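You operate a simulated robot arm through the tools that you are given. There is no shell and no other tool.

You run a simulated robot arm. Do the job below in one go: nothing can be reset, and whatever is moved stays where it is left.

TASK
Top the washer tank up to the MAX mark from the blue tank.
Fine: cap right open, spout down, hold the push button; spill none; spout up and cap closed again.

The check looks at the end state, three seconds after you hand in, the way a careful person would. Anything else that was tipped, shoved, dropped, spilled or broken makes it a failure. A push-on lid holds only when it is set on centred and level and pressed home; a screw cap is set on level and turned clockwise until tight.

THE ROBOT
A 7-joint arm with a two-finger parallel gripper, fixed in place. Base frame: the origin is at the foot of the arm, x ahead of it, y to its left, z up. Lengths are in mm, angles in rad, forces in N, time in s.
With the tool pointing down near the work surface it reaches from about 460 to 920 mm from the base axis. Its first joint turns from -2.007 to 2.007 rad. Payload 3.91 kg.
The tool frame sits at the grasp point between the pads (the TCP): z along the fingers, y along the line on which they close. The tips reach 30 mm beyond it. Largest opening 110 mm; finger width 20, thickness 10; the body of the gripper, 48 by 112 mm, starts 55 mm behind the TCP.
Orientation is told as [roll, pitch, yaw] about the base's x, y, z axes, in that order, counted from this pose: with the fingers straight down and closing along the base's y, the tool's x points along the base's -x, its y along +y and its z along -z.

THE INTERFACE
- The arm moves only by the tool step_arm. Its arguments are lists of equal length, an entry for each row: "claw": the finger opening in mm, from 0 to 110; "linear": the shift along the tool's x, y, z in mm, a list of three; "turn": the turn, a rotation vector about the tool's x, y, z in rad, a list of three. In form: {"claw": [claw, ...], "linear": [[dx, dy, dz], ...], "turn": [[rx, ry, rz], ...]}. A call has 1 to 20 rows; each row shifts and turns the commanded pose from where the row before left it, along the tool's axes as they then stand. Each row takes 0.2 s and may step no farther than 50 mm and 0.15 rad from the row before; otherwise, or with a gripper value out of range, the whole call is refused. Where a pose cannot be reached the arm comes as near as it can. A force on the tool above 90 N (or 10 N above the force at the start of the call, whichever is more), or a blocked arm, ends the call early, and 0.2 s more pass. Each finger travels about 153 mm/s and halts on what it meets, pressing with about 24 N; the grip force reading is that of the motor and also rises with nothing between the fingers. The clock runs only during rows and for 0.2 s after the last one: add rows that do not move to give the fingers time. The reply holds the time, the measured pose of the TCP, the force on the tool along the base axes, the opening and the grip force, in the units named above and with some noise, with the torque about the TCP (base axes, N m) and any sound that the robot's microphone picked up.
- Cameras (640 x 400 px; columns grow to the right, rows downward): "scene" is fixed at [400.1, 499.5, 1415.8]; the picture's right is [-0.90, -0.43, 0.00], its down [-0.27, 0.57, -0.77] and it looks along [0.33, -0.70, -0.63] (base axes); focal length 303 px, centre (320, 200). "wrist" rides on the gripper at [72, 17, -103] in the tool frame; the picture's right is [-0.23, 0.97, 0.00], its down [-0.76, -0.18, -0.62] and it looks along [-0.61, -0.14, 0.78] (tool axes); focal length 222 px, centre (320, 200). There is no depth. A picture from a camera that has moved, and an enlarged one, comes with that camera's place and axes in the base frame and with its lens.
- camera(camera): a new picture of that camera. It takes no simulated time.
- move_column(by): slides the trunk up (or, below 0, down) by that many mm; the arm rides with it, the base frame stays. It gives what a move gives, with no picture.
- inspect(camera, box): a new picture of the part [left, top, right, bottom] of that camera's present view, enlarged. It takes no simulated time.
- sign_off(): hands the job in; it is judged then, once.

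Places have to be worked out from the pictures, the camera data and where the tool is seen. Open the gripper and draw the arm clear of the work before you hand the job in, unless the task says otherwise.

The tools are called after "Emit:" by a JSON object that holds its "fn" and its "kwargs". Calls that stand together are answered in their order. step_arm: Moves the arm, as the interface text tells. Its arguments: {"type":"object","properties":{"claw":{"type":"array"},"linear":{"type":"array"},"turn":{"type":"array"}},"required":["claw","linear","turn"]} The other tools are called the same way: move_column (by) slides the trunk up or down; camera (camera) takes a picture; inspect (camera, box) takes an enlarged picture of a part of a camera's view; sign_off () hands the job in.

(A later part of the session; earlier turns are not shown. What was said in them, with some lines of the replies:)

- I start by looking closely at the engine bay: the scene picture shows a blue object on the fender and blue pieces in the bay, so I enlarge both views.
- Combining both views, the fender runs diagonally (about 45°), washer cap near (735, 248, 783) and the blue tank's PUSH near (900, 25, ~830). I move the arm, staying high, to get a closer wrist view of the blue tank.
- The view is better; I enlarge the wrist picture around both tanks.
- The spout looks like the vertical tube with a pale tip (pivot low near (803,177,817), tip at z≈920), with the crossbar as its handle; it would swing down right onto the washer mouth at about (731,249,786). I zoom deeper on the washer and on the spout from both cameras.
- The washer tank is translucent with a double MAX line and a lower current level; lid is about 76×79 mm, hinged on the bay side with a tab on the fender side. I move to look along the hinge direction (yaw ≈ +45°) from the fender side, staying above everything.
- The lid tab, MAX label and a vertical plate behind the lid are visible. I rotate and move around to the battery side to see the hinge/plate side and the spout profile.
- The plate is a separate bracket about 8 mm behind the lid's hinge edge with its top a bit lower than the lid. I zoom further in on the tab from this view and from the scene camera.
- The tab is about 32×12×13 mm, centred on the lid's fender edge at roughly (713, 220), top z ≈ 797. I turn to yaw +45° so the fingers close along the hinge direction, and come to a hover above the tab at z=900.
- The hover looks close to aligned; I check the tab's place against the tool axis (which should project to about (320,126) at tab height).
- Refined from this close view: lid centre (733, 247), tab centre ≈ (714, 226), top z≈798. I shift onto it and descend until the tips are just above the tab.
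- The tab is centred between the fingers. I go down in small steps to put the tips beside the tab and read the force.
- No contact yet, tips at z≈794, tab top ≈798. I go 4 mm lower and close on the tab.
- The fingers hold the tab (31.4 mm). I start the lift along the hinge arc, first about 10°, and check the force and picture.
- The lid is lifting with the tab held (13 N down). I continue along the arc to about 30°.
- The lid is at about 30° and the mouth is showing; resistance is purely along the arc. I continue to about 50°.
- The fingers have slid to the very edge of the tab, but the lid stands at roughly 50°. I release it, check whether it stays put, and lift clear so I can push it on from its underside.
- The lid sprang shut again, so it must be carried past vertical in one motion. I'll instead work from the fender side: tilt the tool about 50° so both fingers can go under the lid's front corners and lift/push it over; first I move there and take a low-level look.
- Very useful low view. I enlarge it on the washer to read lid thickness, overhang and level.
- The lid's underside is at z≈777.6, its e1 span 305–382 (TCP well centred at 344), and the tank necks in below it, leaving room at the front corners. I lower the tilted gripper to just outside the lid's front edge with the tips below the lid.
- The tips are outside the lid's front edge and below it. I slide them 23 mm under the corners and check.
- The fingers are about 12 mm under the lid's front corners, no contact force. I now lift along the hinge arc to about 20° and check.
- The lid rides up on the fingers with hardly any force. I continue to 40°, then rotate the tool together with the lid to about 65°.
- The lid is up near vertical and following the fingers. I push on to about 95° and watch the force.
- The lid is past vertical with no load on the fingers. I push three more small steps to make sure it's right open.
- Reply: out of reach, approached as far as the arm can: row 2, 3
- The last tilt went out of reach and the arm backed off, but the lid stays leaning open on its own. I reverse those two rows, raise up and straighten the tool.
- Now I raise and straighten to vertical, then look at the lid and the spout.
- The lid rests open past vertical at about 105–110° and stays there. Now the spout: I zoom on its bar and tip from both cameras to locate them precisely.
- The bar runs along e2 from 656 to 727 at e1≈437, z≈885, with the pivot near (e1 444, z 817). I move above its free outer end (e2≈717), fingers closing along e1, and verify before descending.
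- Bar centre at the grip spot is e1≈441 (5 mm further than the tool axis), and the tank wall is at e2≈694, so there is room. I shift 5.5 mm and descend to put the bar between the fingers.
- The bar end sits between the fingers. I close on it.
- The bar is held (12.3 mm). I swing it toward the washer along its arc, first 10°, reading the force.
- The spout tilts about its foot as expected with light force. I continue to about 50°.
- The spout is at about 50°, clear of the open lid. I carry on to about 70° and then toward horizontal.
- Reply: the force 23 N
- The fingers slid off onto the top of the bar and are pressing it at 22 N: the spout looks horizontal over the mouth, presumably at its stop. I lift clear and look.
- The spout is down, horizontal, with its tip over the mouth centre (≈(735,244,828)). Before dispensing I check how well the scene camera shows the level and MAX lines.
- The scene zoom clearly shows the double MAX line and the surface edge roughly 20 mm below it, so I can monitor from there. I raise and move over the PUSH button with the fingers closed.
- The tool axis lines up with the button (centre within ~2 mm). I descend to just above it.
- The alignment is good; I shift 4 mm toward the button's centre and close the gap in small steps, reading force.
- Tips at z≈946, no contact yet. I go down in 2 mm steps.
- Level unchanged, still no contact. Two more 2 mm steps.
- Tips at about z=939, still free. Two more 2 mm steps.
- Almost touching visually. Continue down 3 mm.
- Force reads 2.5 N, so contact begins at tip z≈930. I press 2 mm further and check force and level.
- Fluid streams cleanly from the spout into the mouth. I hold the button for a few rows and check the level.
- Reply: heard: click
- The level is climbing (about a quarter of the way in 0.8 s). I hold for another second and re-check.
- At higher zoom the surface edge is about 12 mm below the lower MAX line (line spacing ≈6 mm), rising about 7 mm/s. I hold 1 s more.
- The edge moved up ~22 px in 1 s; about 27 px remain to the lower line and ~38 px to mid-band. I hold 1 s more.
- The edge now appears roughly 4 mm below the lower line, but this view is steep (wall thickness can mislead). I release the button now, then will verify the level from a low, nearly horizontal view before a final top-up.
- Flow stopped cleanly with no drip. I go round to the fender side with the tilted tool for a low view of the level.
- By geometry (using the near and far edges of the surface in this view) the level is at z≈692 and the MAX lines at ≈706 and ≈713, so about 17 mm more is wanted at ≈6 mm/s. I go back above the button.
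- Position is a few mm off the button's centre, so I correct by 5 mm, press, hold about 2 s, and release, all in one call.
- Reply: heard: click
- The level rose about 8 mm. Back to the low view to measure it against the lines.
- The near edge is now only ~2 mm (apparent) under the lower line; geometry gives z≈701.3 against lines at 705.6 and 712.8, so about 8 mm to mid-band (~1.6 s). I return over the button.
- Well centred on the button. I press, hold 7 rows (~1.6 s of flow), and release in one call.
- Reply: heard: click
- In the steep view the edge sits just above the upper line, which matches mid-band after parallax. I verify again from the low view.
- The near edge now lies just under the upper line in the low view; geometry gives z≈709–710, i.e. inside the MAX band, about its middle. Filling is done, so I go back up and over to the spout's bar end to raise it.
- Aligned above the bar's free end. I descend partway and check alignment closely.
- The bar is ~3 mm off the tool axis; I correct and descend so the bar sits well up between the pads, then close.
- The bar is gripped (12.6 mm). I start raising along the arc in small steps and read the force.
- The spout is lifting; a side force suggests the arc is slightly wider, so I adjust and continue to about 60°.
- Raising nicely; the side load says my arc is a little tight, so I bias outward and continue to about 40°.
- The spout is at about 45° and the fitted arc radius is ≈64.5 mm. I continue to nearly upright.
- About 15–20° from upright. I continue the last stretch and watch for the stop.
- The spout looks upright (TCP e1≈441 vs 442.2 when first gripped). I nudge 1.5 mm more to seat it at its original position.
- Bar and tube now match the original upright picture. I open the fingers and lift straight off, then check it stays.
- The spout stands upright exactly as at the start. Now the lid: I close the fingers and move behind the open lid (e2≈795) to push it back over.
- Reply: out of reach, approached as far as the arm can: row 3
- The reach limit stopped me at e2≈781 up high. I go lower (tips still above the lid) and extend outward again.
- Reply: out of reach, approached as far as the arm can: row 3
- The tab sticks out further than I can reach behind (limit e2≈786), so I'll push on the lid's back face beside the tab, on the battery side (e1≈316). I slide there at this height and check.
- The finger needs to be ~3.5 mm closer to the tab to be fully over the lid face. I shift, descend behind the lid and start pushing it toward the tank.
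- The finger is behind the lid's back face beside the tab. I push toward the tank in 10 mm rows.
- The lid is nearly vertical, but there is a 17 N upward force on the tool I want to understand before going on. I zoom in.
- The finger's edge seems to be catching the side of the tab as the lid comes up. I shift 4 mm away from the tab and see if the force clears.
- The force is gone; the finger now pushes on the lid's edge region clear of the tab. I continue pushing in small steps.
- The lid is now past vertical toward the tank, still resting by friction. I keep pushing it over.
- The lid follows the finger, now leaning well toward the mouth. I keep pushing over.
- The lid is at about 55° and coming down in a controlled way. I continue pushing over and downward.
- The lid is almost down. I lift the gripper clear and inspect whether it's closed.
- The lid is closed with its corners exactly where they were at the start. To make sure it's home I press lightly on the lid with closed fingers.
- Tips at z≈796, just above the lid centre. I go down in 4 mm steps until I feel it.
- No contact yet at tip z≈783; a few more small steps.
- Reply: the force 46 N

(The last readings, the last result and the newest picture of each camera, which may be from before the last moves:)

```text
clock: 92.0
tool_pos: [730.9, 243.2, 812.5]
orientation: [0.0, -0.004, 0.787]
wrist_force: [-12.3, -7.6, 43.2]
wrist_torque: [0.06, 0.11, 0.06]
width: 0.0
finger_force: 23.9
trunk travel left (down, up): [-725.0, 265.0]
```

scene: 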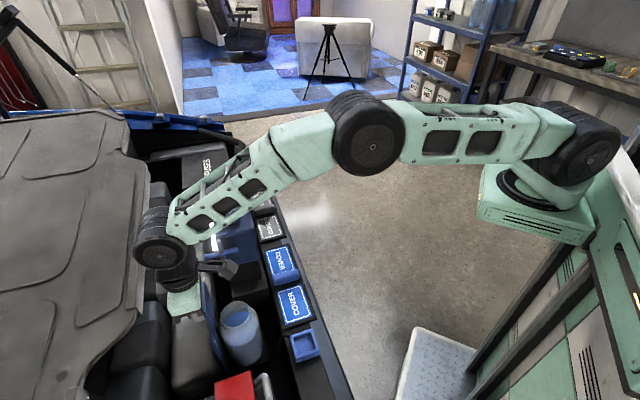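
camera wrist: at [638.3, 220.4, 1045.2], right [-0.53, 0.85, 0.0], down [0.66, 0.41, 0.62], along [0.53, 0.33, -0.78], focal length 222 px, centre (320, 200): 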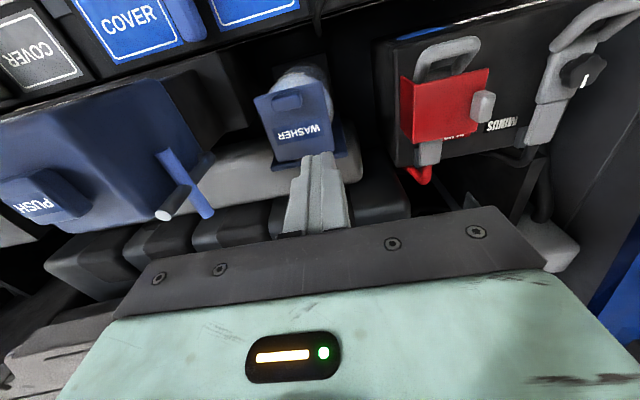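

The lid is pressed down with 43 N at z≈782 and doesn't give, so it is home. I lift off and withdraw clear, opening the gripper.

Emit:
{"fn": "step_arm", "kwargs": {"claw": [0, 0, 0, 0, 40, 80, 110, 110], "linear": [[0, 0, -8], [0, 0, -35], [0, 0, -45], [0, 0, -45], [0, 0, -45], [45, 0, 0], [45, 0, 0], [45, 0, 0]], "turn": [[0, 0, 0], [0, 0, 0], [0, 0, 0], [0, 0, 0], [0, 0, 0], [0, 0, 0], [0, 0, 0], [0, 0, 0]]}}

Emit:
{"fn": "camera", "kwargs": {"camera": "wrist"}}

Emit:
{"fn": "camera", "kwargs": {"camera": "scene"}}

Emit:
{"fn": "inspect", "kwargs": {"camera": "scene", "box": [190, 190, 290, 380]}}

```text
clock: 93.8
tool_pos: [634.7, 149.2, 985.3]
orientation: [-0.001, -0.001, 0.787]
wrist_force: [0.3, -0.6, -0.5]
wrist_torque: [-0.01, 0.03, -0.01]
width: 110.2
finger_force: 0.0
trunk travel left (down, up): [-725.0, 265.0]
```

```text
taken
camera wrist: at [572.1, 110.0, 1089.4], right [-0.53, 0.85, 0.0], down [0.66, 0.41, 0.62], along [0.53, 0.33, -0.78], focal length 222 px, centre (320, 200)
```

wrist: 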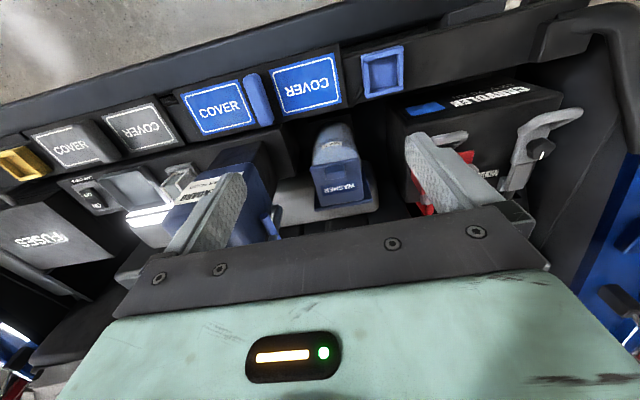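

```text
taken
```

scene: 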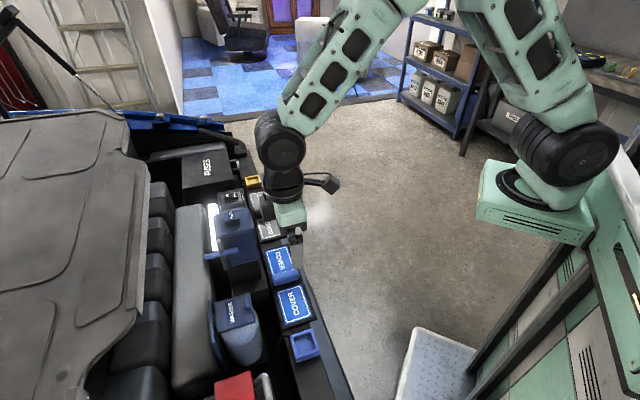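

```text
2.11 times, centred on (240, 285) of scene
camera zoom: at [400.1, 499.5, 1415.8], right [-0.9, -0.43, 0.0], down [-0.27, 0.57, -0.77], along [0.33, -0.7, -0.63], focal length 637 px, centre (488, 21)
```

zoom: 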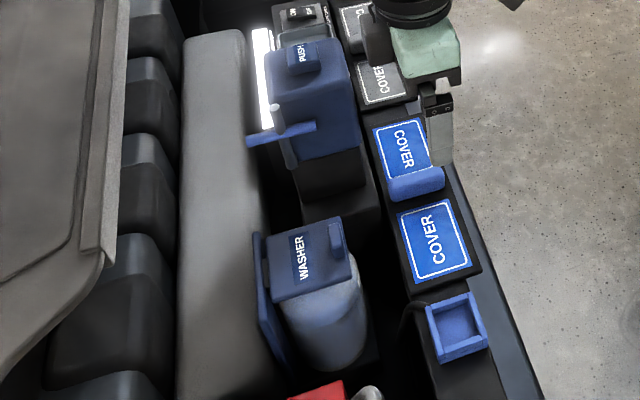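

Lid closed, spout up, nothing else displaced. I draw the arm further back and take a last close look at level, lid and spout.

Emit:
{"fn": "step_arm", "kwargs": {"claw": [110, 110, 110, 110], "linear": [[20, 0, -40], [20, 0, -40], [20, 0, -40], [0, 0, 0]], "turn": [[0, 0, 0], [0, 0, 0], [0, 0, 0], [0, 0, 0]]}}

Emit:
{"fn": "inspect", "kwargs": {"camera": "wrist", "box": [280, 100, 390, 220]}}

Emit:
{"fn": "inspect", "kwargs": {"camera": "scene", "box": [205, 280, 285, 370]}}

Emit:
{"fn": "inspect", "kwargs": {"camera": "scene", "box": [200, 185, 270, 275]}}

```text
clock: 94.8
tool_pos: [591.9, 103.3, 1108.2]
orientation: [0.0, 0.0, 0.788]
wrist_force: [0.1, -0.5, 0.2]
wrist_torque: [-0.01, 0.02, 0.02]
width: 110.0
finger_force: 0.1
trunk travel left (down, up): [-725.0, 265.0]
```

```text
3.33 times, centred on (335, 160) of wrist
camera zoom: at [529.1, 63.2, 1211.3], right [-0.53, 0.85, 0.0], down [0.66, 0.41, 0.62], along [0.53, 0.33, -0.78], focal length 740 px, centre (270, 333)
```

zoom: 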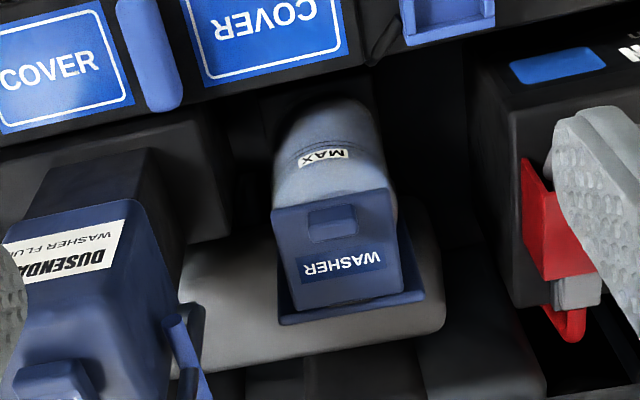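

```text
4.44 times, centred on (245, 325) of scene
camera zoom: at [400.1, 499.5, 1415.8], right [-0.9, -0.43, 0.0], down [-0.27, 0.57, -0.77], along [0.33, -0.7, -0.63], focal length 1346 px, centre (653, -356)
```

zoom: 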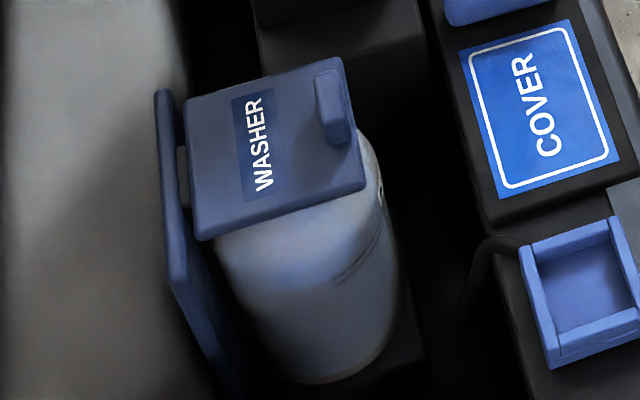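

```text
4.44 times, centred on (235, 230) of scene
camera zoom: at [400.1, 499.5, 1415.8], right [-0.9, -0.43, 0.0], down [-0.27, 0.57, -0.77], along [0.33, -0.7, -0.63], focal length 1346 px, centre (698, 67)
```

zoom: 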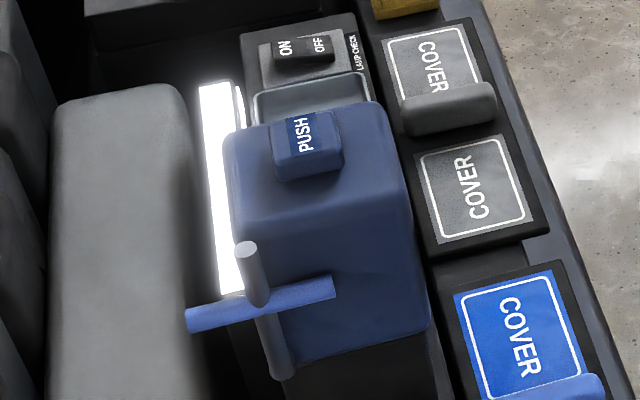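

The washer level sits inside the MAX lines, the cap is closed, the spout is upright and the button released. I see no spills, and nothing else was moved. The gripper is open and clear, so I hand the job in.

Emit:
{"fn": "sign_off", "kwargs": {}}

```text
The job is handed in.
```

The washer tank is filled to the MAX mark from the blue tank, and I have handed the job in. I don't have the result of the check.

- **Level:** from a low side view before closing up, I put the surface between the two MAX lines, about 2.5 mm below the upper one. That height is worked out from the pictures, so it could be a millimetre or two off. All the readings put it between the lines.
- **Spill:** the stream went straight into the mouth and stopped each time I let go of the button. I saw no drips or fluid on anything else.
- **Spout:** it is back upright and stays there, matching the starting picture.
- **Cap:** it is closed with its corners where they were at the start. I pressed it down with about 43 N and it did not give.
- **Slips on the way:** on the first try at opening the cap it slipped out of the fingers and fell shut. The fingers also slid off the bar near the end of lowering the spout. Neither caused any damage I could see.

The gripper is open and the arm is clear of the work.
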